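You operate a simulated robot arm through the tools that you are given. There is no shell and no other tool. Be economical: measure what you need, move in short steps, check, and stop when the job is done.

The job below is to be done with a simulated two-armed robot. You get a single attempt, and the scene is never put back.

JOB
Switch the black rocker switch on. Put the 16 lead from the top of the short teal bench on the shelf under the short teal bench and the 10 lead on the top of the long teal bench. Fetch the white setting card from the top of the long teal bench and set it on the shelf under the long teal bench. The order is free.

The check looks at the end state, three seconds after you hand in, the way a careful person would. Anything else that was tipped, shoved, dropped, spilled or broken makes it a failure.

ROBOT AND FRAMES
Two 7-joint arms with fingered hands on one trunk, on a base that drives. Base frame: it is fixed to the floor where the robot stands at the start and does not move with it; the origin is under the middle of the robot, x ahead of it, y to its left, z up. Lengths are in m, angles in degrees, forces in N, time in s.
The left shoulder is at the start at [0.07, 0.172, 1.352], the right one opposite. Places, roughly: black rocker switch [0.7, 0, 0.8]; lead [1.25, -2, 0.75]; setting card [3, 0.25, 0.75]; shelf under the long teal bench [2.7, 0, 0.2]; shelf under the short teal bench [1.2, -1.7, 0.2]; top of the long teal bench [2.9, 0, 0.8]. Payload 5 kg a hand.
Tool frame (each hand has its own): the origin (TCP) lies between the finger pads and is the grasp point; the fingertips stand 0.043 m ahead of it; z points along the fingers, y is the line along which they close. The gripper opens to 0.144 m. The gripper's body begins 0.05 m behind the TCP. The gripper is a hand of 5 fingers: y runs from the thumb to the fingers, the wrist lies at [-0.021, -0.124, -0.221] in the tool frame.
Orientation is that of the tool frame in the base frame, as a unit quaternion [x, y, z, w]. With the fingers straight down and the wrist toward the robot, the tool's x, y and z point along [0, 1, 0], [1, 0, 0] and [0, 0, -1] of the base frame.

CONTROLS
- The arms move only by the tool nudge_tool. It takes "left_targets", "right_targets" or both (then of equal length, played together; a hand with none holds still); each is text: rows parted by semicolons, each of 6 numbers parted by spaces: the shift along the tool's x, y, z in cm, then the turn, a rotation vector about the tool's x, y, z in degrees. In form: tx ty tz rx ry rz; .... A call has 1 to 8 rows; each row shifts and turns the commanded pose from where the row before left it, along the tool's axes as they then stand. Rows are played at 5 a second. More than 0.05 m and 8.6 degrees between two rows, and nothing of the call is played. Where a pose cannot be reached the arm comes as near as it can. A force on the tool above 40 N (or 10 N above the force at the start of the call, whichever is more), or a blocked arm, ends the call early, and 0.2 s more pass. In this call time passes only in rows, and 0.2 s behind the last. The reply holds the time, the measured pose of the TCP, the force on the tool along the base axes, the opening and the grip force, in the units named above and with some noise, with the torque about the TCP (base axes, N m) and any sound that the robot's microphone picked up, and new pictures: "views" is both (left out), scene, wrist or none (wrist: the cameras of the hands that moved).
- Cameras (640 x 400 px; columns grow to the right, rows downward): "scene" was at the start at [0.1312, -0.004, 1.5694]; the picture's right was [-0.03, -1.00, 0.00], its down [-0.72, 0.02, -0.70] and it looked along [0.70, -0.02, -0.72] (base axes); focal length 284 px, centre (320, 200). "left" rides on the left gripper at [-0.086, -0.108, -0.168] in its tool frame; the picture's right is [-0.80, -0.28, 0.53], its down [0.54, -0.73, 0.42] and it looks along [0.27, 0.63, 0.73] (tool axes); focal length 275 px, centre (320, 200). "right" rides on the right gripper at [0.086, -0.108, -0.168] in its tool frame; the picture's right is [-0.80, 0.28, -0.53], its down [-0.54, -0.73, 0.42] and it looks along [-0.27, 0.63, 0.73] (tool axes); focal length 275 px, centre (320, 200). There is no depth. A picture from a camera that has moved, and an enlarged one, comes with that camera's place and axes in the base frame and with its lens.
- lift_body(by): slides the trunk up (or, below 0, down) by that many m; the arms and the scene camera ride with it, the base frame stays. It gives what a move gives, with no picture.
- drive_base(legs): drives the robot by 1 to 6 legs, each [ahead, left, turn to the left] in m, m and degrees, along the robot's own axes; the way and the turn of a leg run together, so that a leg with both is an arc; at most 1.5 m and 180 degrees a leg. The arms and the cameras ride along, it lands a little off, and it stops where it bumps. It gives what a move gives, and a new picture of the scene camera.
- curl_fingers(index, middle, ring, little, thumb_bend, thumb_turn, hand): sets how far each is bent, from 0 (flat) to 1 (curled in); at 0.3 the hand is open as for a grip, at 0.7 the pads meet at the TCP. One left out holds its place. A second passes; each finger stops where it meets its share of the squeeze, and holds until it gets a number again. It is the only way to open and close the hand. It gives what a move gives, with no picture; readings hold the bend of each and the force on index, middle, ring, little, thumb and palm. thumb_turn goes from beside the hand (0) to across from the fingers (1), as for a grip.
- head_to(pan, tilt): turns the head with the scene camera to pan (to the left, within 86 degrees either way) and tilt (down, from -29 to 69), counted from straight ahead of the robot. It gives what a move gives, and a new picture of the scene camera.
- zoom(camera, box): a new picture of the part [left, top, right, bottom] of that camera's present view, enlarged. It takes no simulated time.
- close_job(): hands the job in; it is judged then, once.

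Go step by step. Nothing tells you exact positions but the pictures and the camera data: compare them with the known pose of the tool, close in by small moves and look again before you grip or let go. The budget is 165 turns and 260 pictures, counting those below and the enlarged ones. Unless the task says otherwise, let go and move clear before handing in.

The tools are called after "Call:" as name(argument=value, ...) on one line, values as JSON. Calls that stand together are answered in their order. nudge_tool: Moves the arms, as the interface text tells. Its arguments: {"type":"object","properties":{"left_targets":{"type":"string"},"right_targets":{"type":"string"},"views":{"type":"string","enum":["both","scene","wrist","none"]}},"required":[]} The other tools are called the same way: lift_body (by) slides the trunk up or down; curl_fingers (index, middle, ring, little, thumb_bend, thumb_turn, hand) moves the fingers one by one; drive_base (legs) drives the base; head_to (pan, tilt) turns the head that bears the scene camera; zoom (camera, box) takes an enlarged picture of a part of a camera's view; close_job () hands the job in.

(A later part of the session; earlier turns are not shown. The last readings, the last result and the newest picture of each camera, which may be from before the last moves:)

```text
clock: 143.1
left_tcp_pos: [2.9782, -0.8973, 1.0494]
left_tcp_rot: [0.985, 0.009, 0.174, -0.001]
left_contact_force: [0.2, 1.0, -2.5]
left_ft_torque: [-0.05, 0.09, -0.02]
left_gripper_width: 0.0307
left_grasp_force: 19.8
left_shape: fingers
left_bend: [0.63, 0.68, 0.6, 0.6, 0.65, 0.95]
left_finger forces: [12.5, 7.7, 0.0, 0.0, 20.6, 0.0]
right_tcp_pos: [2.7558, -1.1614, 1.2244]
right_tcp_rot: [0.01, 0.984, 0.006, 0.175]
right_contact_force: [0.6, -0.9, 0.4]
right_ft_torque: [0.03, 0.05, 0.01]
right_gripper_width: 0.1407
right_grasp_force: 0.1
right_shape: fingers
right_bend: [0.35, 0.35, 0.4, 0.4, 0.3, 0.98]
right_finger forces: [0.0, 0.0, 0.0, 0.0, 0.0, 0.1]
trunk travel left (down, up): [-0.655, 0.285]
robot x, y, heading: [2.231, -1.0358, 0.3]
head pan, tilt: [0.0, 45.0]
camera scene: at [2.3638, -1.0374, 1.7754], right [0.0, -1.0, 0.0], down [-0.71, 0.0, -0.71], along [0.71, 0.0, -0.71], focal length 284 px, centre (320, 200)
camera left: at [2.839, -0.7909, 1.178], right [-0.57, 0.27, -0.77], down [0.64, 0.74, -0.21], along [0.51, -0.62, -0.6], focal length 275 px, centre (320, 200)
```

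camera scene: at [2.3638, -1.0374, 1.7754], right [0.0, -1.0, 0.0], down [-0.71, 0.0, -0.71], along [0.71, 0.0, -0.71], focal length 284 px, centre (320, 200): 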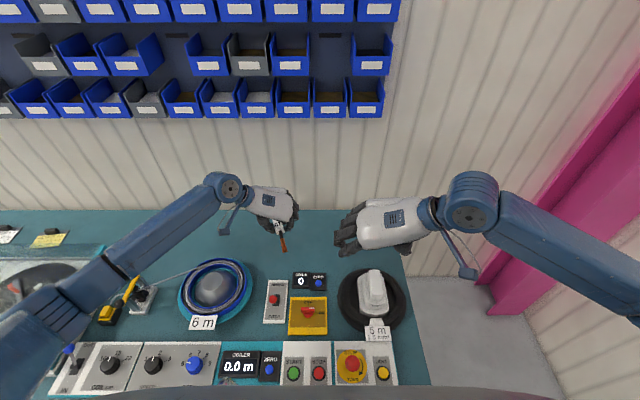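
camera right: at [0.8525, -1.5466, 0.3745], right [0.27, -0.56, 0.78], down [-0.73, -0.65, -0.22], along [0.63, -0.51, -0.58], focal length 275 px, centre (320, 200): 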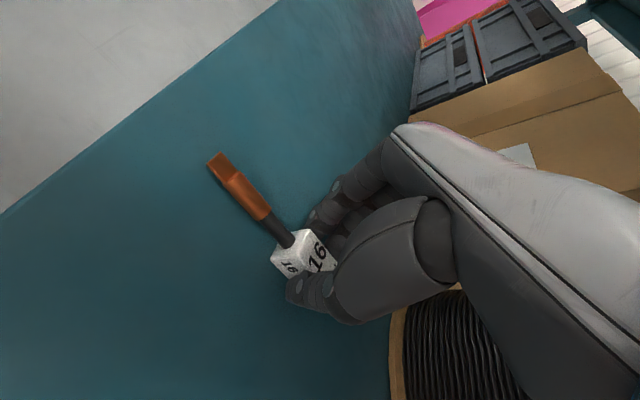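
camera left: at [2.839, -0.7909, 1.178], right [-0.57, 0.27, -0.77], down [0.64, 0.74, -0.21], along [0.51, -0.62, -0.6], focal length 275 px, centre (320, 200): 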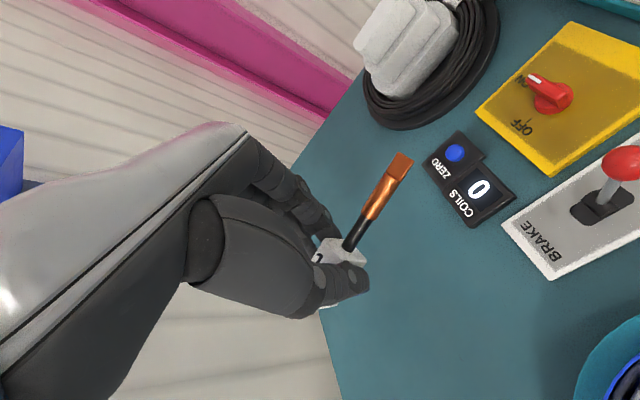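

Going on toward the patch; I check the elbow clearance as it goes.

Call:
nudge_tool(left_targets="1.64 0.8 3.8 0 0 0; 1.64 0.8 3.8 0 0 0; 1.64 0.8 3.8 0 0 0; 1.64 0.8 3.8 0 0 0", views="both")

```text
clock: 144.1
left_tcp_pos: [3.0909, -0.9267, 0.9287]
left_tcp_rot: [0.985, 0.009, 0.174, -0.002]
left_contact_force: [0.1, 0.8, -2.9]
left_ft_torque: [-0.03, 0.07, -0.01]
left_gripper_width: 0.0306
left_grasp_force: 20.5
left_shape: fingers
left_bend: [0.63, 0.68, 0.6, 0.6, 0.65, 0.95]
left_finger forces: [12.5, 7.7, 0.1, 0.0, 20.6, 0.1]
right_tcp_pos: [2.7544, -1.1619, 1.2248]
right_tcp_rot: [0.01, 0.984, 0.006, 0.176]
right_contact_force: [0.1, -0.1, 0.1]
right_ft_torque: [0.02, 0.06, 0.0]
right_gripper_width: 0.1408
right_grasp_force: 0.1
right_shape: fingers
right_bend: [0.35, 0.35, 0.4, 0.4, 0.3, 0.98]
right_finger forces: [0.1, 0.0, 0.1, 0.0, 0.0, 0.1]
trunk travel left (down, up): [-0.655, 0.285]
robot x, y, heading: [2.2264, -1.0381, 0.3]
head pan, tilt: [0.0, 45.0]
camera scene: at [2.3628, -1.0381, 1.7755], right [0.0, -1.0, 0.0], down [-0.71, 0.0, -0.71], along [0.71, 0.0, -0.71], focal length 284 px, centre (320, 200)
camera left: at [2.951, -0.8197, 1.0571], right [-0.57, 0.27, -0.77], down [0.64, 0.74, -0.21], along [0.51, -0.62, -0.6], focal length 275 px, centre (320, 200)
```

scene: 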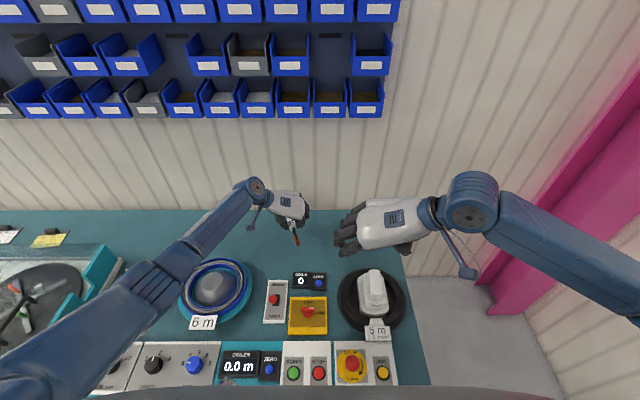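
left: 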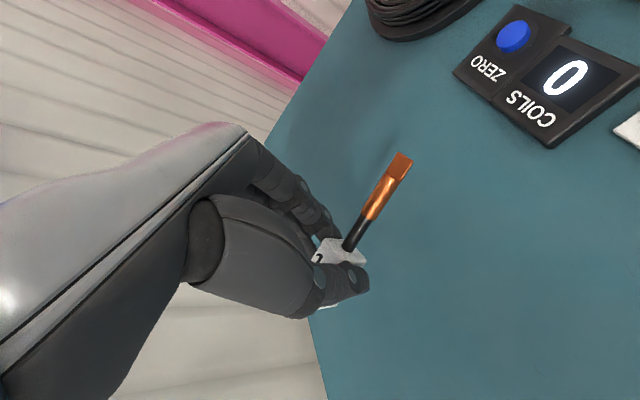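

The elbow is well above everything. I lower the lead straight down until it touches.

Call:
nudge_tool(left_targets="-1.37 0 3.76 0 0 0; -0.68 0 1.88 0 0 0; -0.27 0 0.75 0 0 0; -0.17 0 0.47 0 0 0; -0.17 0 0.47 0 0 0; -0.17 0 0.47 0 0 0", views="both")

```text
clock: 145.5
left_tcp_pos: [3.0891, -0.9276, 0.8513]
left_tcp_rot: [0.984, 0.009, 0.177, -0.001]
left_contact_force: [0.5, 1.4, 13.6]
left_ft_torque: [0.31, 0.0, -0.03]
left_gripper_width: 0.0303
left_grasp_force: 23.5
left_shape: fingers
left_bend: [0.63, 0.68, 0.6, 0.6, 0.65, 0.95]
left_finger forces: [14.0, 10.1, 0.0, 0.1, 23.5, 0.1]
right_tcp_pos: [2.7519, -1.1611, 1.226]
right_tcp_rot: [0.011, 0.984, 0.005, 0.177]
right_contact_force: [-0.3, -0.5, 0.0]
right_ft_torque: [0.0, 0.0, -0.01]
right_gripper_width: 0.141
right_grasp_force: 0.0
right_shape: fingers
right_bend: [0.35, 0.35, 0.4, 0.4, 0.3, 0.98]
right_finger forces: [0.1, 0.0, 0.1, 0.0, 0.1, 0.0]
trunk travel left (down, up): [-0.655, 0.285]
robot x, y, heading: [2.2301, -1.0336, 0.3]
head pan, tilt: [0.0, 45.0]
camera scene: at [2.3573, -1.0365, 1.7762], right [0.0, -1.0, 0.0], down [-0.71, 0.0, -0.71], along [0.71, 0.0, -0.71], focal length 284 px, centre (320, 200)
camera left: at [2.9489, -0.8206, 0.9783], right [-0.57, 0.27, -0.78], down [0.64, 0.74, -0.21], along [0.52, -0.62, -0.59], focal length 275 px, centre (320, 200)
```

scene: 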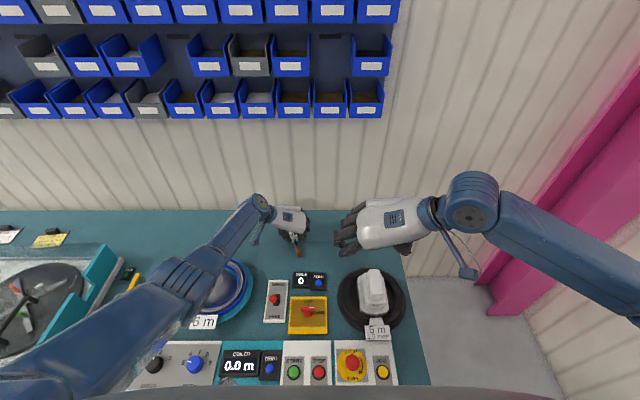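
left: 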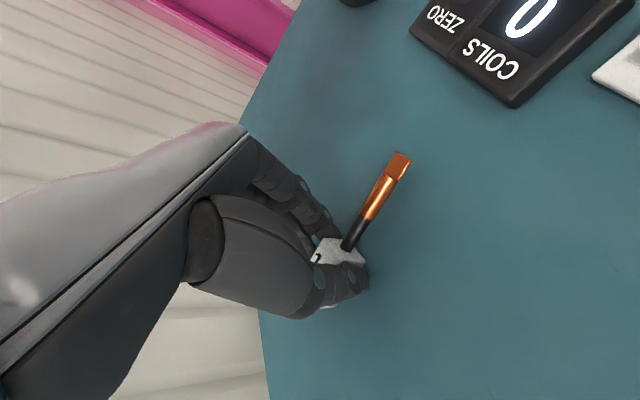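

Touching with 13 N. I open gently in two stages and check.

Call:
curl_fingers(hand="left", index=0.55, middle=0.55, ring=0.5, little=0.5, thumb_bend=0.55)

Call:
curl_fingers(hand="left", index=0.35, middle=0.35, ring=0.4, little=0.4, thumb_bend=0.3)

Call:
zoom(camera="left", box=[200, 120, 460, 400])

```text
clock: 146.5
left_tcp_pos: [3.0885, -0.9255, 0.8499]
left_tcp_rot: [0.984, 0.008, 0.175, -0.001]
left_contact_force: [-2.1, 4.4, 17.2]
left_ft_torque: [-0.39, 0.05, -0.05]
left_gripper_width: 0.0519
left_grasp_force: 9.4
left_shape: fingers
left_bend: [0.6, 0.55, 0.5, 0.5, 0.55, 0.97]
left_finger forces: [18.2, 0.0, 0.1, 0.1, 0.0, 0.0]
right_tcp_pos: [2.7537, -1.1602, 1.2257]
right_tcp_rot: [0.011, 0.984, 0.005, 0.178]
right_contact_force: [-0.1, 0.2, -0.4]
right_ft_torque: [0.05, 0.0, 0.02]
right_gripper_width: 0.1411
right_grasp_force: 0.1
right_shape: fingers
right_bend: [0.35, 0.35, 0.4, 0.4, 0.3, 0.98]
right_finger forces: [0.0, 0.0, 0.0, 0.0, 0.1, 0.0]
trunk travel left (down, up): [-0.655, 0.285]
robot x, y, heading: [2.2287, -1.0352, 0.2]
head pan, tilt: [0.0, 45.0]
```

```text
clock: 147.5
left_tcp_pos: [3.0888, -0.9258, 0.8459]
left_tcp_rot: [0.985, 0.009, 0.173, -0.002]
left_contact_force: [0.5, -0.7, -0.4]
left_ft_torque: [0.01, -0.02, 0.02]
left_gripper_width: 0.1408
left_grasp_force: 0.0
left_shape: fingers
left_bend: [0.35, 0.35, 0.4, 0.4, 0.3, 0.97]
left_finger forces: [0.0, 0.0, 0.0, 0.0, 0.1, 0.0]
right_tcp_pos: [2.7553, -1.1606, 1.2241]
right_tcp_rot: [0.011, 0.984, 0.005, 0.177]
right_contact_force: [-0.8, -0.4, 0.1]
right_ft_torque: [0.05, 0.0, 0.03]
right_gripper_width: 0.1408
right_grasp_force: 0.2
right_shape: fingers
right_bend: [0.35, 0.35, 0.4, 0.4, 0.3, 0.98]
right_finger forces: [0.0, 0.1, 0.1, 0.0, 0.0, 0.1]
trunk travel left (down, up): [-0.655, 0.285]
robot x, y, heading: [2.2302, -1.0336, 0.4]
head pan, tilt: [0.0, 45.0]
```

```text
1.43 times, centred on (330, 260) of left
camera zoom: at [2.9494, -0.82, 0.9748], right [-0.57, 0.27, -0.77], down [0.64, 0.74, -0.21], along [0.51, -0.62, -0.6], focal length 393 px, centre (306, 114)
```

zoom: 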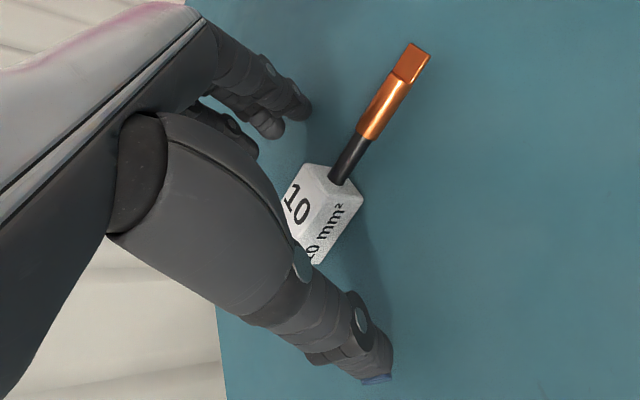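

Lead 10 stands flat on the bench. I rise straight up with the trunk and look.

Call:
lift_body(by=0.28)

Call:
drive_base(legs=[[-0.4, 0, 0]])

Call:
zoom(camera="scene", box=[220, 150, 420, 280])

```text
clock: 150.4
left_tcp_pos: [3.089, -0.9267, 1.1277]
left_tcp_rot: [0.985, 0.008, 0.175, -0.002]
left_contact_force: [-1.4, -0.2, -0.4]
left_ft_torque: [-0.03, 0.03, 0.04]
left_gripper_width: 0.1411
left_grasp_force: 0.1
left_shape: fingers
left_bend: [0.35, 0.35, 0.4, 0.4, 0.3, 0.97]
left_finger forces: [0.0, 0.0, 0.0, 0.1, 0.1, 0.1]
right_tcp_pos: [2.7548, -1.1612, 1.5045]
right_tcp_rot: [0.011, 0.984, 0.006, 0.175]
right_contact_force: [0.0, 0.0, -0.4]
right_ft_torque: [-0.01, 0.0, 0.02]
right_gripper_width: 0.1409
right_grasp_force: 0.0
right_shape: fingers
right_bend: [0.35, 0.35, 0.4, 0.4, 0.3, 0.98]
right_finger forces: [0.0, 0.0, 0.1, 0.1, 0.0, 0.0]
trunk travel left (down, up): [-0.935, 0.005]
robot x, y, heading: [2.228, -1.0362, 0.1]
head pan, tilt: [0.0, 45.0]
```

```text
clock: 152.9
left_tcp_pos: [2.6859, -0.9261, 1.1256]
left_tcp_rot: [0.985, 0.009, 0.173, -0.002]
left_contact_force: [0.8, 0.7, 0.1]
left_ft_torque: [-0.01, 0.01, 0.0]
left_gripper_width: 0.1413
left_grasp_force: 0.0
left_shape: fingers
left_bend: [0.35, 0.35, 0.4, 0.4, 0.3, 0.97]
left_finger forces: [0.0, 0.0, 0.1, 0.0, 0.0, 0.0]
right_tcp_pos: [2.3522, -1.1624, 1.505]
right_tcp_rot: [0.01, 0.985, 0.005, 0.175]
right_contact_force: [0.6, -1.3, -0.9]
right_ft_torque: [0.0, 0.06, -0.03]
right_gripper_width: 0.1407
right_grasp_force: 0.0
right_shape: fingers
right_bend: [0.35, 0.35, 0.4, 0.4, 0.3, 0.98]
right_finger forces: [0.0, 0.1, 0.0, 0.0, 0.1, 0.0]
trunk travel left (down, up): [-0.935, 0.005]
robot x, y, heading: [1.8223, -1.035, 0.4]
head pan, tilt: [0.0, 45.0]
camera scene: at [1.9603, -1.0376, 2.0551], right [0.0, -1.0, 0.0], down [-0.71, 0.0, -0.7], along [0.7, 0.0, -0.71], focal length 284 px, centre (320, 200)
```

scene: 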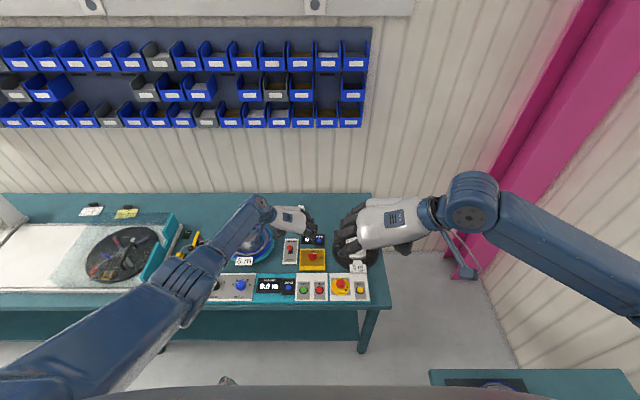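

```text
3.08 times, centred on (320, 215) of scene
camera zoom: at [1.9603, -1.0376, 2.0551], right [0.0, -1.0, 0.0], down [-0.71, 0.0, -0.7], along [0.7, 0.0, -0.71], focal length 873 px, centre (320, 154)
```

zoom: 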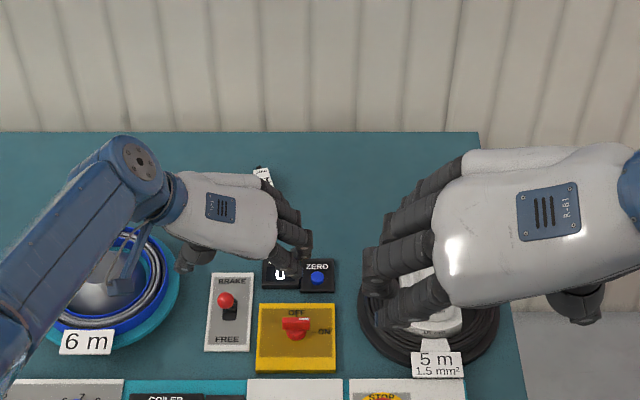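

Lead 10 is in place. I raise the left hand further and drive left to the white card.

Call:
nudge_tool(left_targets="-2 0 -4.3 0 0 0; -2 0 -4.3 0 0 0; -2 0 -4.3 0 0 0; -2 0 -4.3 0 0 0; -2 0 -4.3 0 0 0; -2 0 -4.3 0 0 0", views="none")

Call:
drive_base(legs=[[0, 1.27, -0.3]])

Call:
zoom(camera="scene", box=[240, 170, 400, 270])

```text
clock: 154.3
left_tcp_pos: [2.4778, -0.9255, 1.3282]
left_tcp_rot: [0.985, 0.009, 0.175, -0.002]
left_contact_force: [-0.5, -0.4, 0.1]
left_ft_torque: [-0.04, -0.05, -0.03]
left_gripper_width: 0.1412
left_grasp_force: 0.1
left_shape: fingers
left_bend: [0.35, 0.35, 0.4, 0.4, 0.3, 0.98]
left_finger forces: [0.0, 0.0, 0.0, 0.0, 0.1, 0.0]
right_tcp_pos: [2.3462, -1.1601, 1.5048]
right_tcp_rot: [0.01, 0.984, 0.005, 0.177]
right_contact_force: [0.3, 0.4, 0.4]
right_ft_torque: [-0.02, -0.01, 0.0]
right_gripper_width: 0.1411
right_grasp_force: 0.1
right_shape: fingers
right_bend: [0.35, 0.35, 0.4, 0.4, 0.3, 0.98]
right_finger forces: [0.0, 0.1, 0.0, 0.1, 0.0, 0.1]
trunk travel left (down, up): [-0.935, 0.005]
robot x, y, heading: [1.8237, -1.0371, 0.1]
head pan, tilt: [0.0, 45.0]
```

```text
clock: 160.7
left_tcp_pos: [2.4879, 0.3328, 1.3287]
left_tcp_rot: [0.985, 0.0, 0.174, -0.001]
left_contact_force: [1.1, -0.2, -0.2]
left_ft_torque: [0.03, -0.03, 0.0]
left_gripper_width: 0.1407
left_grasp_force: 0.1
left_shape: fingers
left_bend: [0.35, 0.35, 0.4, 0.4, 0.3, 0.98]
left_finger forces: [0.0, 0.1, 0.0, 0.0, 0.0, 0.0]
right_tcp_pos: [2.3527, 0.1006, 1.5051]
right_tcp_rot: [0.02, 0.984, 0.005, 0.176]
right_contact_force: [-0.2, 0.1, -1.3]
right_ft_torque: [0.04, -0.02, -0.02]
right_gripper_width: 0.1407
right_grasp_force: 0.0
right_shape: fingers
right_bend: [0.35, 0.35, 0.4, 0.4, 0.3, 0.98]
right_finger forces: [0.0, 0.1, 0.1, 0.0, 0.1, 0.0]
trunk travel left (down, up): [-0.935, 0.005]
robot x, y, heading: [1.8322, 0.2363, -0.9]
head pan, tilt: [0.0, 45.0]
camera scene: at [1.9608, 0.232, 2.0556], right [-0.01, -1.0, 0.0], down [-0.71, 0.01, -0.71], along [0.71, -0.01, -0.71], focal length 284 px, centre (320, 200)
```

scene: 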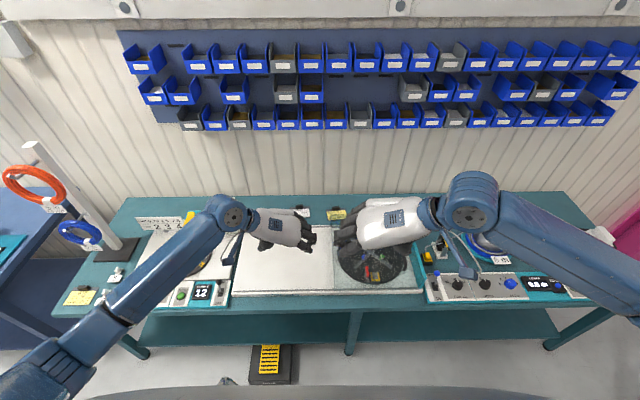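

```text
4.00 times, centred on (320, 220) of scene
camera zoom: at [1.9608, 0.232, 2.0556], right [-0.01, -1.0, 0.0], down [-0.71, 0.01, -0.71], along [0.71, -0.01, -0.71], focal length 1135 px, centre (320, 120)
```

zoom: 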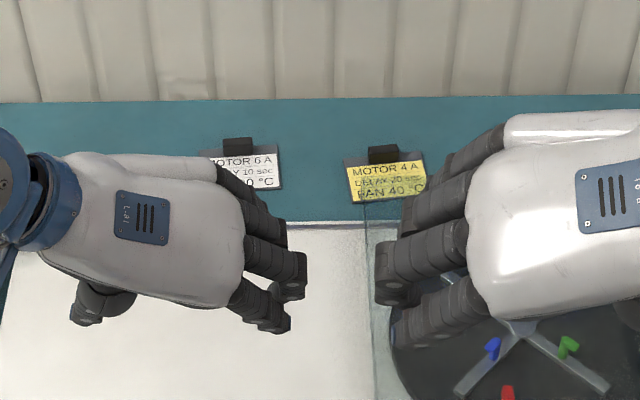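

The white card is at about (3.12, 0.33). I move up to the bench and look at it with the left wrist camera.

Call:
drive_base(legs=[[0.38, 0, 1]])

Call:
nudge_tool(left_targets="0.5 -1.5 4.3 0 0 0; 0.5 -1.5 4.3 0 0 0; 0.5 0 4.3 0 0 0", views="wrist")

Call:
zoom(camera="scene", box=[240, 190, 400, 290])

```text
clock: 162.8
left_tcp_pos: [2.7944, 0.3347, 1.3332]
left_tcp_rot: [0.984, 0.004, 0.179, 0.002]
left_contact_force: [-1.9, 1.6, 1.4]
left_ft_torque: [-0.13, -0.11, 0.01]
left_gripper_width: 0.141
left_grasp_force: 0.0
left_shape: fingers
left_bend: [0.35, 0.35, 0.4, 0.4, 0.3, 0.98]
left_finger forces: [0.1, 0.1, 0.1, 0.1, 0.1, 0.0]
right_tcp_pos: [2.6565, 0.1022, 1.5108]
right_tcp_rot: [0.015, 0.984, 0.002, 0.18]
right_contact_force: [-3.1, 1.4, 0.9]
right_ft_torque: [-0.15, -0.12, -0.06]
right_gripper_width: 0.141
right_grasp_force: 0.0
right_shape: fingers
right_bend: [0.35, 0.35, 0.4, 0.4, 0.3, 0.98]
right_finger forces: [0.0, 0.0, 0.1, 0.0, 0.0, 0.1]
trunk travel left (down, up): [-0.935, 0.005]
robot x, y, heading: [2.1479, 0.2238, -0.6]
head pan, tilt: [0.0, 45.0]
stopped in leg 1: the robot was blocked; the commanded pose is now the measured one
camera scene: at [2.2605, 0.2345, 2.0569], right [-0.01, -1.0, 0.01], down [-0.7, 0.0, -0.71], along [0.71, -0.01, -0.7], focal length 284 px, centre (320, 200)
```

scene: 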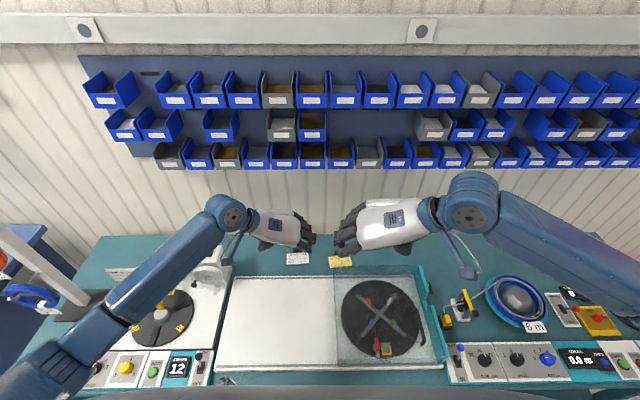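

```text
clock: 163.6
left_tcp_pos: [2.8654, 0.3606, 1.2145]
left_tcp_rot: [0.984, 0.004, 0.175, 0.001]
left_contact_force: [0.8, 1.3, 0.5]
left_ft_torque: [-0.05, 0.05, -0.02]
left_gripper_width: 0.1407
left_grasp_force: 0.0
left_shape: fingers
left_bend: [0.35, 0.35, 0.4, 0.4, 0.3, 0.98]
left_finger forces: [0.1, 0.1, 0.0, 0.0, 0.0, 0.1]
right_tcp_pos: [2.6694, 0.099, 1.5051]
right_tcp_rot: [0.016, 0.984, 0.003, 0.177]
right_contact_force: [-0.4, 0.9, 0.1]
right_ft_torque: [-0.07, 0.01, 0.02]
right_gripper_width: 0.1408
right_grasp_force: 0.0
right_shape: fingers
right_bend: [0.35, 0.35, 0.4, 0.4, 0.3, 0.98]
right_finger forces: [0.0, 0.0, 0.0, 0.0, 0.0, 0.0]
trunk travel left (down, up): [-0.935, 0.005]
robot x, y, heading: [2.1495, 0.2282, -0.3]
head pan, tilt: [0.0, 45.0]
camera left: at [2.7257, 0.469, 1.341], right [-0.56, 0.28, -0.78], down [0.65, 0.73, -0.21], along [0.51, -0.63, -0.59], focal length 275 px, centre (320, 200)
```

left: 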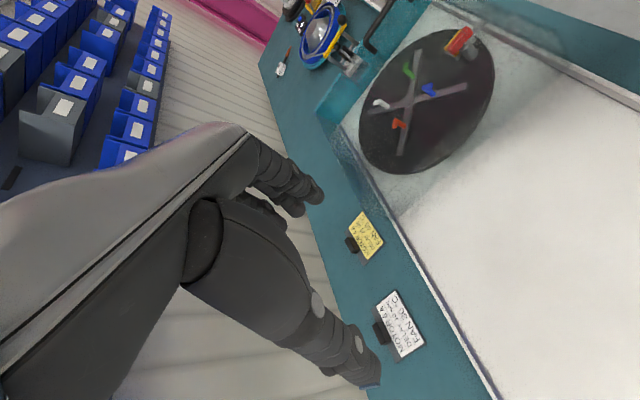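

```text
4.00 times, centred on (320, 240) of scene
camera zoom: at [2.2772, 0.2297, 2.0559], right [-0.01, -1.0, 0.0], down [-0.71, 0.0, -0.71], along [0.71, -0.01, -0.71], focal length 1135 px, centre (320, 40)
```

zoom: 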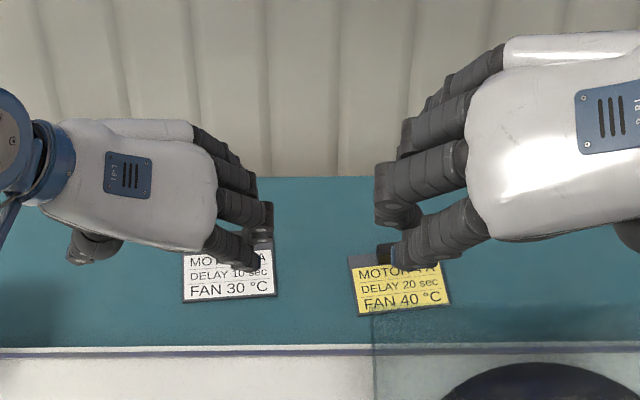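

The base was blocked at x = 2.15 - there is a floor pedal near (2.5, 0.5). I back off and look at it.

Call:
drive_base(legs=[[-0.15, 0, 0]])

Call:
head_to(pan=15, tilt=69)

```text
clock: 165.0
left_tcp_pos: [2.7205, 0.3592, 1.2123]
left_tcp_rot: [0.985, 0.004, 0.174, 0.0]
left_contact_force: [0.7, 1.1, -1.5]
left_ft_torque: [0.0, 0.03, 0.03]
left_gripper_width: 0.1409
left_grasp_force: 0.2
left_shape: fingers
left_bend: [0.35, 0.35, 0.4, 0.4, 0.3, 0.98]
left_finger forces: [0.0, 0.0, 0.1, 0.0, 0.1, 0.1]
right_tcp_pos: [2.5251, 0.0957, 1.5028]
right_tcp_rot: [0.017, 0.985, 0.004, 0.174]
right_contact_force: [1.5, 0.0, -0.7]
right_ft_torque: [-0.01, 0.06, -0.04]
right_gripper_width: 0.1412
right_grasp_force: 0.0
right_shape: fingers
right_bend: [0.35, 0.35, 0.4, 0.4, 0.3, 0.98]
right_finger forces: [0.1, 0.0, 0.1, 0.0, 0.1, 0.0]
trunk travel left (down, up): [-0.935, 0.005]
robot x, y, heading: [1.9946, 0.2265, -0.2]
head pan, tilt: [0.0, 45.0]
camera scene: at [2.1355, 0.2247, 2.0551], right [-0.01, -1.0, 0.0], down [-0.71, 0.01, -0.7], along [0.7, -0.01, -0.71], focal length 284 px, centre (320, 200)
```

scene: 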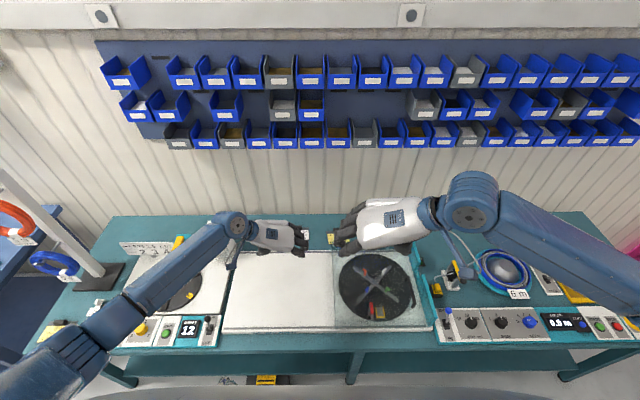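

```text
clock: 165.9
left_tcp_pos: [2.7153, 0.3599, 1.2132]
left_tcp_rot: [0.984, 0.004, 0.175, -0.001]
left_contact_force: [0.8, 0.5, 0.1]
left_ft_torque: [0.02, 0.01, 0.0]
left_gripper_width: 0.1408
left_grasp_force: 0.1
left_shape: fingers
left_bend: [0.35, 0.35, 0.4, 0.4, 0.3, 0.98]
left_finger forces: [0.0, 0.0, 0.0, 0.0, 0.1, 0.0]
right_tcp_pos: [2.5209, 0.0958, 1.5045]
right_tcp_rot: [0.015, 0.984, 0.005, 0.178]
right_contact_force: [-0.3, 0.3, 0.6]
right_ft_torque: [0.0, -0.03, 0.0]
right_gripper_width: 0.1409
right_grasp_force: 0.0
right_shape: fingers
right_bend: [0.35, 0.35, 0.4, 0.4, 0.3, 0.98]
right_finger forces: [0.1, 0.0, 0.1, 0.0, 0.1, 0.0]
trunk travel left (down, up): [-0.935, 0.005]
robot x, y, heading: [1.9969, 0.228, -0.4]
head pan, tilt: [15.0, 68.8]
camera scene: at [2.1002, 0.2396, 2.0269], right [0.25, -0.97, 0.0], down [-0.9, -0.23, -0.36], along [0.35, 0.09, -0.93], focal length 284 px, centre (320, 200)
```

scene: 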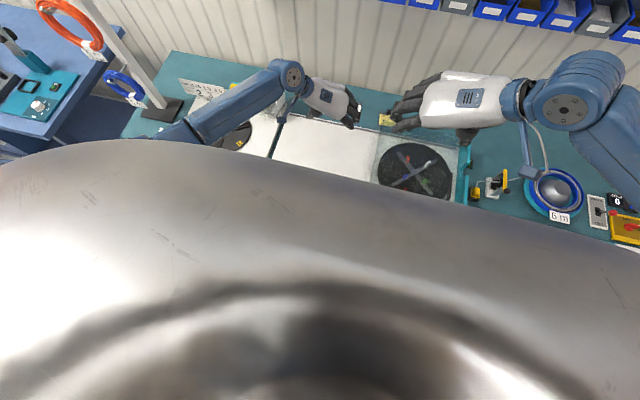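

The pedal has not moved (still at about x = 2.58). I go round it: shift right to y = 0 and then forward.

Call:
drive_base(legs=[[0, -0.25, 0.3], [0.2, 0, 0]])

Call:
head_to(pan=15, tilt=45)

Call:
zoom(camera="scene", box=[220, 190, 380, 290])

Call:
zoom(camera="left", box=[320, 180, 520, 400])

```text
clock: 168.9
left_tcp_pos: [2.9083, 0.1125, 1.2156]
left_tcp_rot: [0.984, 0.005, 0.177, -0.002]
left_contact_force: [0.1, 0.0, 0.1]
left_ft_torque: [0.01, -0.03, 0.0]
left_gripper_width: 0.1407
left_grasp_force: 0.0
left_shape: fingers
left_bend: [0.35, 0.35, 0.4, 0.4, 0.3, 0.98]
left_finger forces: [0.0, 0.0, 0.0, 0.0, 0.0, 0.0]
right_tcp_pos: [2.7142, -0.1534, 1.5074]
right_tcp_rot: [0.014, 0.984, 0.005, 0.178]
right_contact_force: [-1.2, 0.6, 0.4]
right_ft_torque: [0.03, -0.05, 0.01]
right_gripper_width: 0.1409
right_grasp_force: 0.1
right_shape: fingers
right_bend: [0.35, 0.35, 0.4, 0.4, 0.3, 0.98]
right_finger forces: [0.0, 0.0, 0.1, 0.0, 0.0, 0.0]
trunk travel left (down, up): [-0.935, 0.005]
robot x, y, heading: [2.1943, -0.0193, -0.1]
head pan, tilt: [15.0, 68.8]
camera scene: at [2.292, -0.0116, 2.0272], right [0.26, -0.97, 0.0], down [-0.9, -0.24, -0.37], along [0.35, 0.09, -0.93], focal length 284 px, centre (320, 200)
```

scene: 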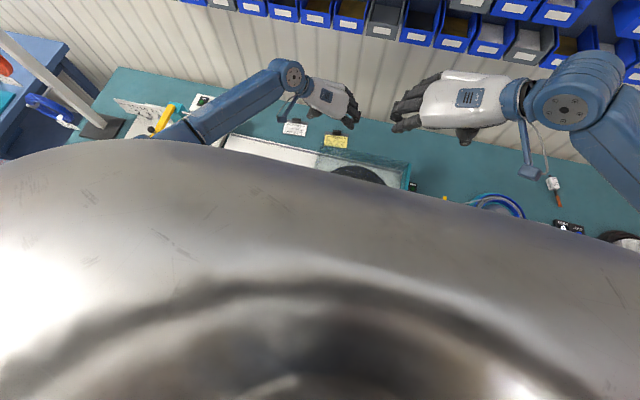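

```text
clock: 169.7
left_tcp_pos: [2.9113, 0.1134, 1.2147]
left_tcp_rot: [0.985, 0.006, 0.175, -0.001]
left_contact_force: [0.0, 0.4, -0.3]
left_ft_torque: [0.0, 0.0, 0.0]
left_gripper_width: 0.1409
left_grasp_force: 0.1
left_shape: fingers
left_bend: [0.35, 0.35, 0.4, 0.4, 0.3, 0.98]
left_finger forces: [0.1, 0.0, 0.1, 0.0, 0.0, 0.0]
right_tcp_pos: [2.7179, -0.1521, 1.5044]
right_tcp_rot: [0.013, 0.984, 0.005, 0.177]
right_contact_force: [0.0, 0.3, -0.1]
right_ft_torque: [-0.01, 0.02, 0.04]
right_gripper_width: 0.1408
right_grasp_force: 0.0
right_shape: fingers
right_bend: [0.35, 0.35, 0.4, 0.4, 0.3, 0.98]
right_finger forces: [0.0, 0.0, 0.0, 0.0, 0.1, 0.0]
trunk travel left (down, up): [-0.935, 0.005]
robot x, y, heading: [2.1907, -0.0195, -0.1]
head pan, tilt: [15.0, 45.0]
camera scene: at [2.3219, -0.0025, 2.0557], right [0.26, -0.97, 0.0], down [-0.68, -0.18, -0.71], along [0.68, 0.18, -0.71], focal length 284 px, centre (320, 200)
```

scene: 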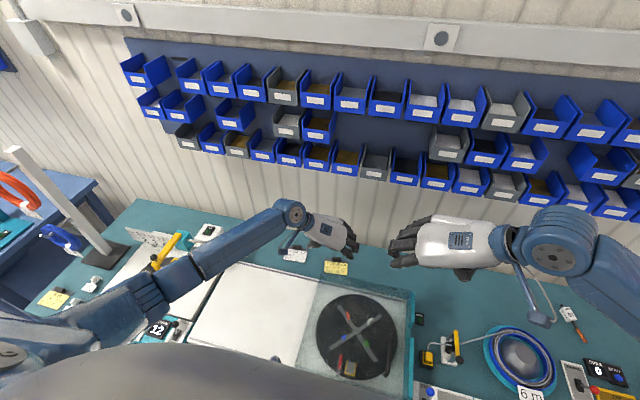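

```text
4.00 times, centred on (300, 240) of scene
camera zoom: at [2.3219, -0.0025, 2.0557], right [0.26, -0.97, 0.0], down [-0.68, -0.18, -0.71], along [0.68, 0.18, -0.71], focal length 1135 px, centre (400, 40)
```

zoom: 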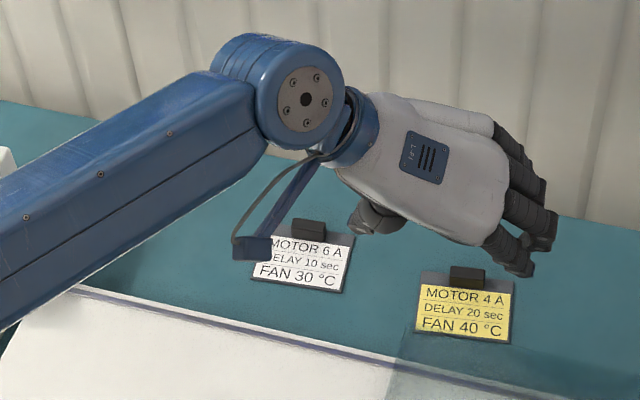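

```text
1.82 times, centred on (420, 290) of left
camera zoom: at [2.771, 0.2199, 1.3416], right [-0.57, 0.28, -0.78], down [0.65, 0.73, -0.21], along [0.51, -0.62, -0.59], focal length 500 px, centre (138, 36)
```

zoom: 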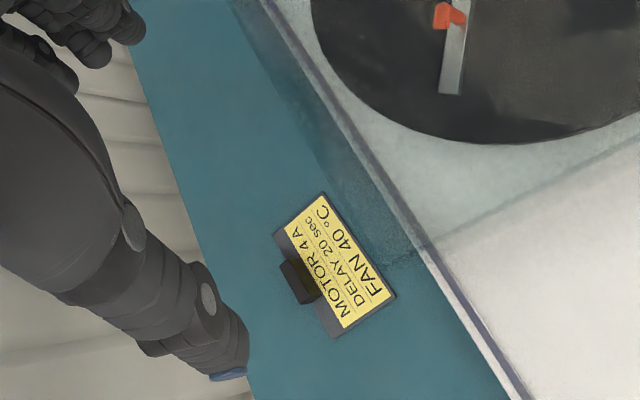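

The card has a small dark handle at its back edge, near (3.14, 0.335). I will pinch that front-to-back with the left hand, wrist toward me, so I turn the hand back to that pose.

Call:
nudge_tool(left_targets="0 0 0 0 -6.7 0; 0 0 0 0 -6.7 0; 0 0 0 0 -6.7 0; 0 0 0 0 0 -8.4; 0 0 0 0 0 -8.4; 0 0 0 0 0 -8.4; 0 0 0 0 0 -8.4; 0 0 0 0 0 -8.4", views="none")

Call:
nudge_tool(left_targets="0 0 0 0 0 -8.2; 0 0 0 0 0 -8.2; 0 0 0 0 0 -8.2; 0 0 0 0 0 -8.2; 0 0 0 0 0 -8.2; 0 0 0 0 0 -7", views="both")

```text
clock: 171.5
left_tcp_pos: [2.9099, 0.1124, 1.2142]
left_tcp_rot: [0.931, 0.365, 0.0, 0.0]
left_contact_force: [0.0, -0.6, 0.7]
left_ft_torque: [0.01, -0.01, -0.02]
left_gripper_width: 0.1411
left_grasp_force: 0.0
left_shape: fingers
left_bend: [0.35, 0.35, 0.4, 0.4, 0.3, 0.98]
left_finger forces: [0.0, 0.0, 0.1, 0.0, 0.0, 0.0]
right_tcp_pos: [2.7183, -0.1503, 1.5051]
right_tcp_rot: [0.014, 0.984, 0.005, 0.177]
right_contact_force: [-1.4, -0.7, -0.3]
right_ft_torque: [0.03, -0.03, 0.01]
right_gripper_width: 0.141
right_grasp_force: 0.3
right_shape: fingers
right_bend: [0.35, 0.35, 0.4, 0.4, 0.3, 0.98]
right_finger forces: [0.1, 0.1, 0.1, 0.0, 0.0, 0.0]
trunk travel left (down, up): [-0.935, 0.005]
robot x, y, heading: [2.1951, -0.022, 0.1]
head pan, tilt: [15.0, 45.0]
```

```text
clock: 172.9
left_tcp_pos: [2.9113, 0.1133, 1.2137]
left_tcp_rot: [0.703, 0.711, 0.001, -0.001]
left_contact_force: [0.0, -0.6, -0.1]
left_ft_torque: [0.02, 0.04, -0.01]
left_gripper_width: 0.1409
left_grasp_force: 0.1
left_shape: fingers
left_bend: [0.35, 0.35, 0.4, 0.4, 0.3, 0.98]
left_finger forces: [0.1, 0.1, 0.1, 0.1, 0.0, 0.0]
right_tcp_pos: [2.7177, -0.1518, 1.5047]
right_tcp_rot: [0.013, 0.984, 0.006, 0.177]
right_contact_force: [0.9, -0.8, 0.4]
right_ft_torque: [0.02, 0.0, 0.02]
right_gripper_width: 0.1408
right_grasp_force: 0.0
right_shape: fingers
right_bend: [0.35, 0.35, 0.4, 0.4, 0.3, 0.98]
right_finger forces: [0.1, 0.1, 0.1, 0.1, 0.0, 0.0]
trunk travel left (down, up): [-0.935, 0.005]
robot x, y, heading: [2.1949, -0.0232, -0.2]
head pan, tilt: [15.0, 45.0]
camera scene: at [2.3223, -0.0042, 2.0557], right [0.26, -0.97, 0.0], down [-0.68, -0.18, -0.71], along [0.68, 0.18, -0.71], focal length 284 px, centre (320, 200)
camera left: at [2.8036, 0.0251, 1.3813], right [-0.27, -0.8, -0.54], down [-0.73, 0.53, -0.42], along [0.62, 0.28, -0.73], focal length 275 px, centre (320, 200)
```

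scene: 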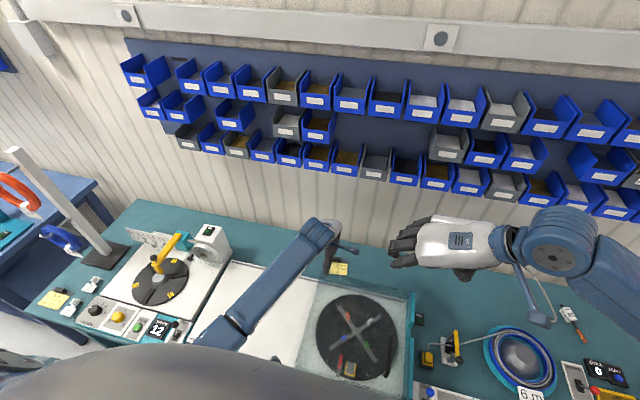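
left: 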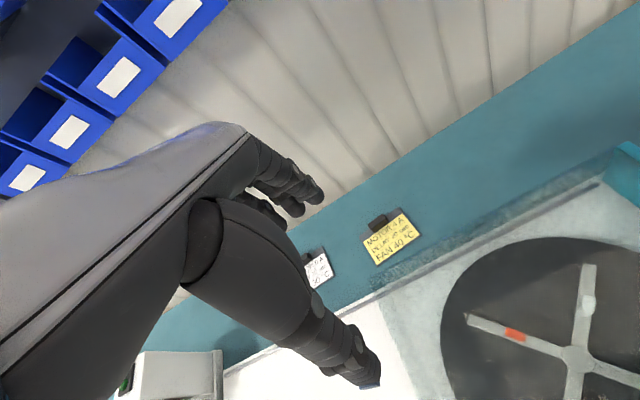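

I move the left hand over toward the white card, still high.

Call:
nudge_tool(left_targets="4.2 2.4 0.5 0 0 0; 4.2 2.4 0.5 0 0 0; 4.2 2.4 0.5 0 0 0; 4.2 2.4 0.5 0 0 0; 4.2 2.4 0.5 0 0 0", views="both")

Call:
zoom(camera="left", box=[300, 200, 500, 380])

```text
clock: 174.1
left_tcp_pos: [3.0299, 0.327, 1.1878]
left_tcp_rot: [0.704, 0.711, -0.001, 0.0]
left_contact_force: [-1.4, -0.5, -0.1]
left_ft_torque: [0.0, 0.01, -0.01]
left_gripper_width: 0.1409
left_grasp_force: 0.0
left_shape: fingers
left_bend: [0.35, 0.35, 0.4, 0.4, 0.3, 0.98]
left_finger forces: [0.1, 0.0, 0.0, 0.0, 0.0, 0.1]
right_tcp_pos: [2.7207, -0.1483, 1.5048]
right_tcp_rot: [0.013, 0.984, 0.004, 0.177]
right_contact_force: [0.9, -0.2, 0.9]
right_ft_torque: [-0.03, 0.03, 0.02]
right_gripper_width: 0.1409
right_grasp_force: 0.1
right_shape: fingers
right_bend: [0.35, 0.35, 0.4, 0.4, 0.3, 0.98]
right_finger forces: [0.1, 0.0, 0.0, 0.0, 0.0, 0.0]
trunk travel left (down, up): [-0.935, 0.005]
robot x, y, heading: [2.1952, -0.0198, -0.2]
head pan, tilt: [15.0, 45.0]
camera scene: at [2.3254, 0.0007, 2.0554], right [0.26, -0.97, 0.0], down [-0.68, -0.18, -0.71], along [0.68, 0.18, -0.71], focal length 284 px, centre (320, 200)
camera left: at [2.9226, 0.2409, 1.3562], right [-0.28, -0.8, -0.53], down [-0.73, 0.53, -0.42], along [0.62, 0.27, -0.73], focal length 275 px, centre (320, 200)
```

scene: 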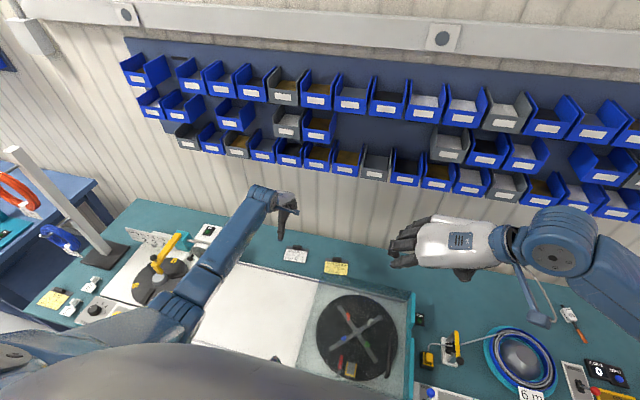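
left: 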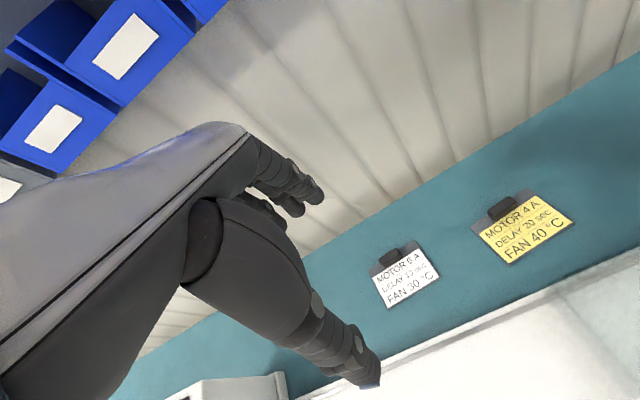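

```text
2.22 times, centred on (400, 290) of left
camera zoom: at [2.9226, 0.2409, 1.3562], right [-0.28, -0.8, -0.53], down [-0.73, 0.53, -0.42], along [0.62, 0.27, -0.73], focal length 612 px, centre (142, 0)
```

zoom: 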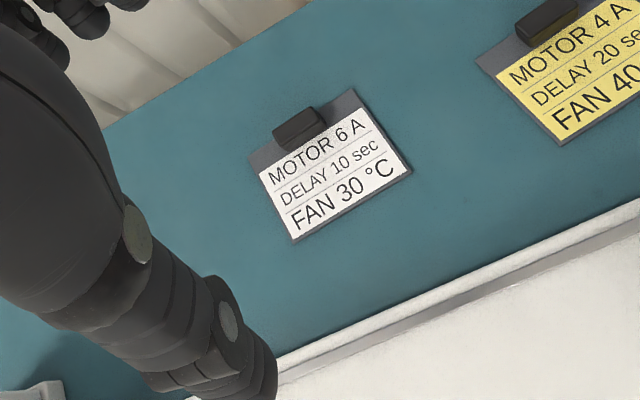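

The handle is at (3.143, 0.340). I bring the hand above it and lower with the trunk.

Call:
nudge_tool(left_targets="0.4 3.8 0 0 0 0; 0.4 3.8 0 0 0 0; 0.5 3.7 0 0 0 0", views="none")

Call:
lift_body(by=-0.25)

Call:
nudge_tool(left_targets="0 0 0.5 0 0 0", views="both")

Call:
zoom(camera="scene", box=[220, 130, 360, 220])

```text
clock: 174.9
left_tcp_pos: [3.1429, 0.3405, 1.1885]
left_tcp_rot: [0.703, 0.711, -0.001, -0.002]
left_contact_force: [-0.6, 0.6, -1.5]
left_ft_torque: [-0.04, -0.09, 0.02]
left_gripper_width: 0.1411
left_grasp_force: 0.0
left_shape: fingers
left_bend: [0.35, 0.35, 0.4, 0.4, 0.3, 0.98]
left_finger forces: [0.1, 0.0, 0.0, 0.0, 0.0, 0.0]
right_tcp_pos: [2.7217, -0.1502, 1.5032]
right_tcp_rot: [0.012, 0.985, 0.004, 0.175]
right_contact_force: [0.3, -0.7, 0.1]
right_ft_torque: [0.02, 0.05, 0.01]
right_gripper_width: 0.1408
right_grasp_force: 0.1
right_shape: fingers
right_bend: [0.35, 0.35, 0.4, 0.4, 0.3, 0.98]
right_finger forces: [0.0, 0.0, 0.0, 0.0, 0.0, 0.0]
trunk travel left (down, up): [-0.935, 0.005]
robot x, y, heading: [2.1942, -0.0222, -0.1]
head pan, tilt: [15.0, 45.0]
```

```text
clock: 177.5
left_tcp_pos: [3.1419, 0.3389, 0.9414]
left_tcp_rot: [0.703, 0.712, 0.0, -0.001]
left_contact_force: [-0.3, 0.0, 0.1]
left_ft_torque: [-0.02, -0.02, 0.0]
left_gripper_width: 0.1411
left_grasp_force: 0.1
left_shape: fingers
left_bend: [0.35, 0.35, 0.4, 0.4, 0.3, 0.98]
left_finger forces: [0.0, 0.1, 0.0, 0.1, 0.0, 0.0]
right_tcp_pos: [2.719, -0.151, 1.2547]
right_tcp_rot: [0.014, 0.984, 0.005, 0.176]
right_contact_force: [0.5, 0.5, 1.1]
right_ft_torque: [-0.04, 0.02, 0.0]
right_gripper_width: 0.1409
right_grasp_force: 0.1
right_shape: fingers
right_bend: [0.35, 0.35, 0.4, 0.4, 0.3, 0.98]
right_finger forces: [0.0, 0.0, 0.0, 0.1, 0.0, 0.0]
trunk travel left (down, up): [-0.685, 0.255]
robot x, y, heading: [2.1943, -0.0195, -0.2]
head pan, tilt: [15.0, 45.0]
```

```text
clock: 177.9
left_tcp_pos: [3.1424, 0.3394, 0.9356]
left_tcp_rot: [0.703, 0.711, 0.0, 0.0]
left_contact_force: [0.2, -0.3, -0.5]
left_ft_torque: [-0.02, 0.03, 0.01]
left_gripper_width: 0.141
left_grasp_force: 0.0
left_shape: fingers
left_bend: [0.35, 0.35, 0.4, 0.4, 0.3, 0.98]
left_finger forces: [0.1, 0.0, 0.0, 0.1, 0.1, 0.0]
right_tcp_pos: [2.7198, -0.1507, 1.2548]
right_tcp_rot: [0.013, 0.984, 0.004, 0.176]
right_contact_force: [-0.1, 0.9, -0.7]
right_ft_torque: [0.0, -0.01, -0.02]
right_gripper_width: 0.141
right_grasp_force: 0.1
right_shape: fingers
right_bend: [0.35, 0.35, 0.4, 0.4, 0.3, 0.98]
right_finger forces: [0.0, 0.0, 0.0, 0.0, 0.0, 0.0]
trunk travel left (down, up): [-0.685, 0.255]
robot x, y, heading: [2.194, -0.0196, -0.3]
head pan, tilt: [15.0, 45.0]
camera scene: at [2.3235, -0.0025, 1.8056], right [0.26, -0.97, 0.0], down [-0.68, -0.18, -0.71], along [0.68, 0.18, -0.71], focal length 284 px, centre (320, 200)
camera left: at [3.0347, 0.2525, 1.1032], right [-0.28, -0.8, -0.53], down [-0.73, 0.53, -0.42], along [0.62, 0.27, -0.73], focal length 275 px, centre (320, 200)
```

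scene: 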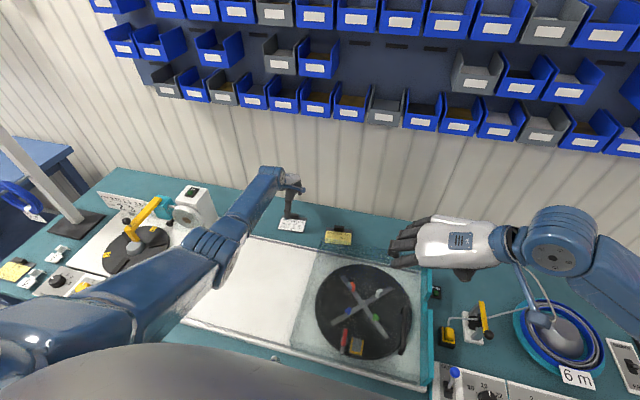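
left: 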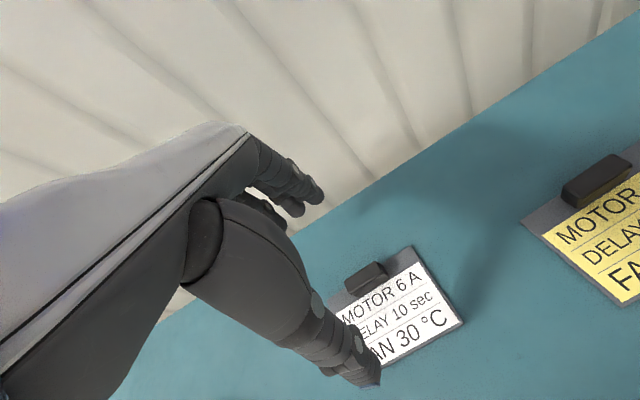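

```text
4.44 times, centred on (290, 175) of scene
camera zoom: at [2.3235, -0.0025, 1.8056], right [0.26, -0.97, 0.0], down [-0.68, -0.18, -0.71], along [0.68, 0.18, -0.71], focal length 1261 px, centre (453, 311)
```

zoom: 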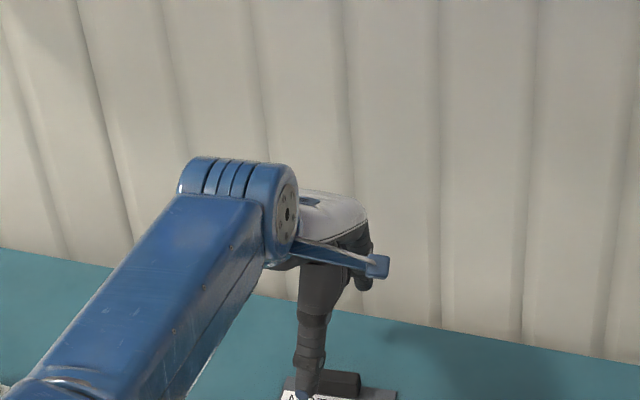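

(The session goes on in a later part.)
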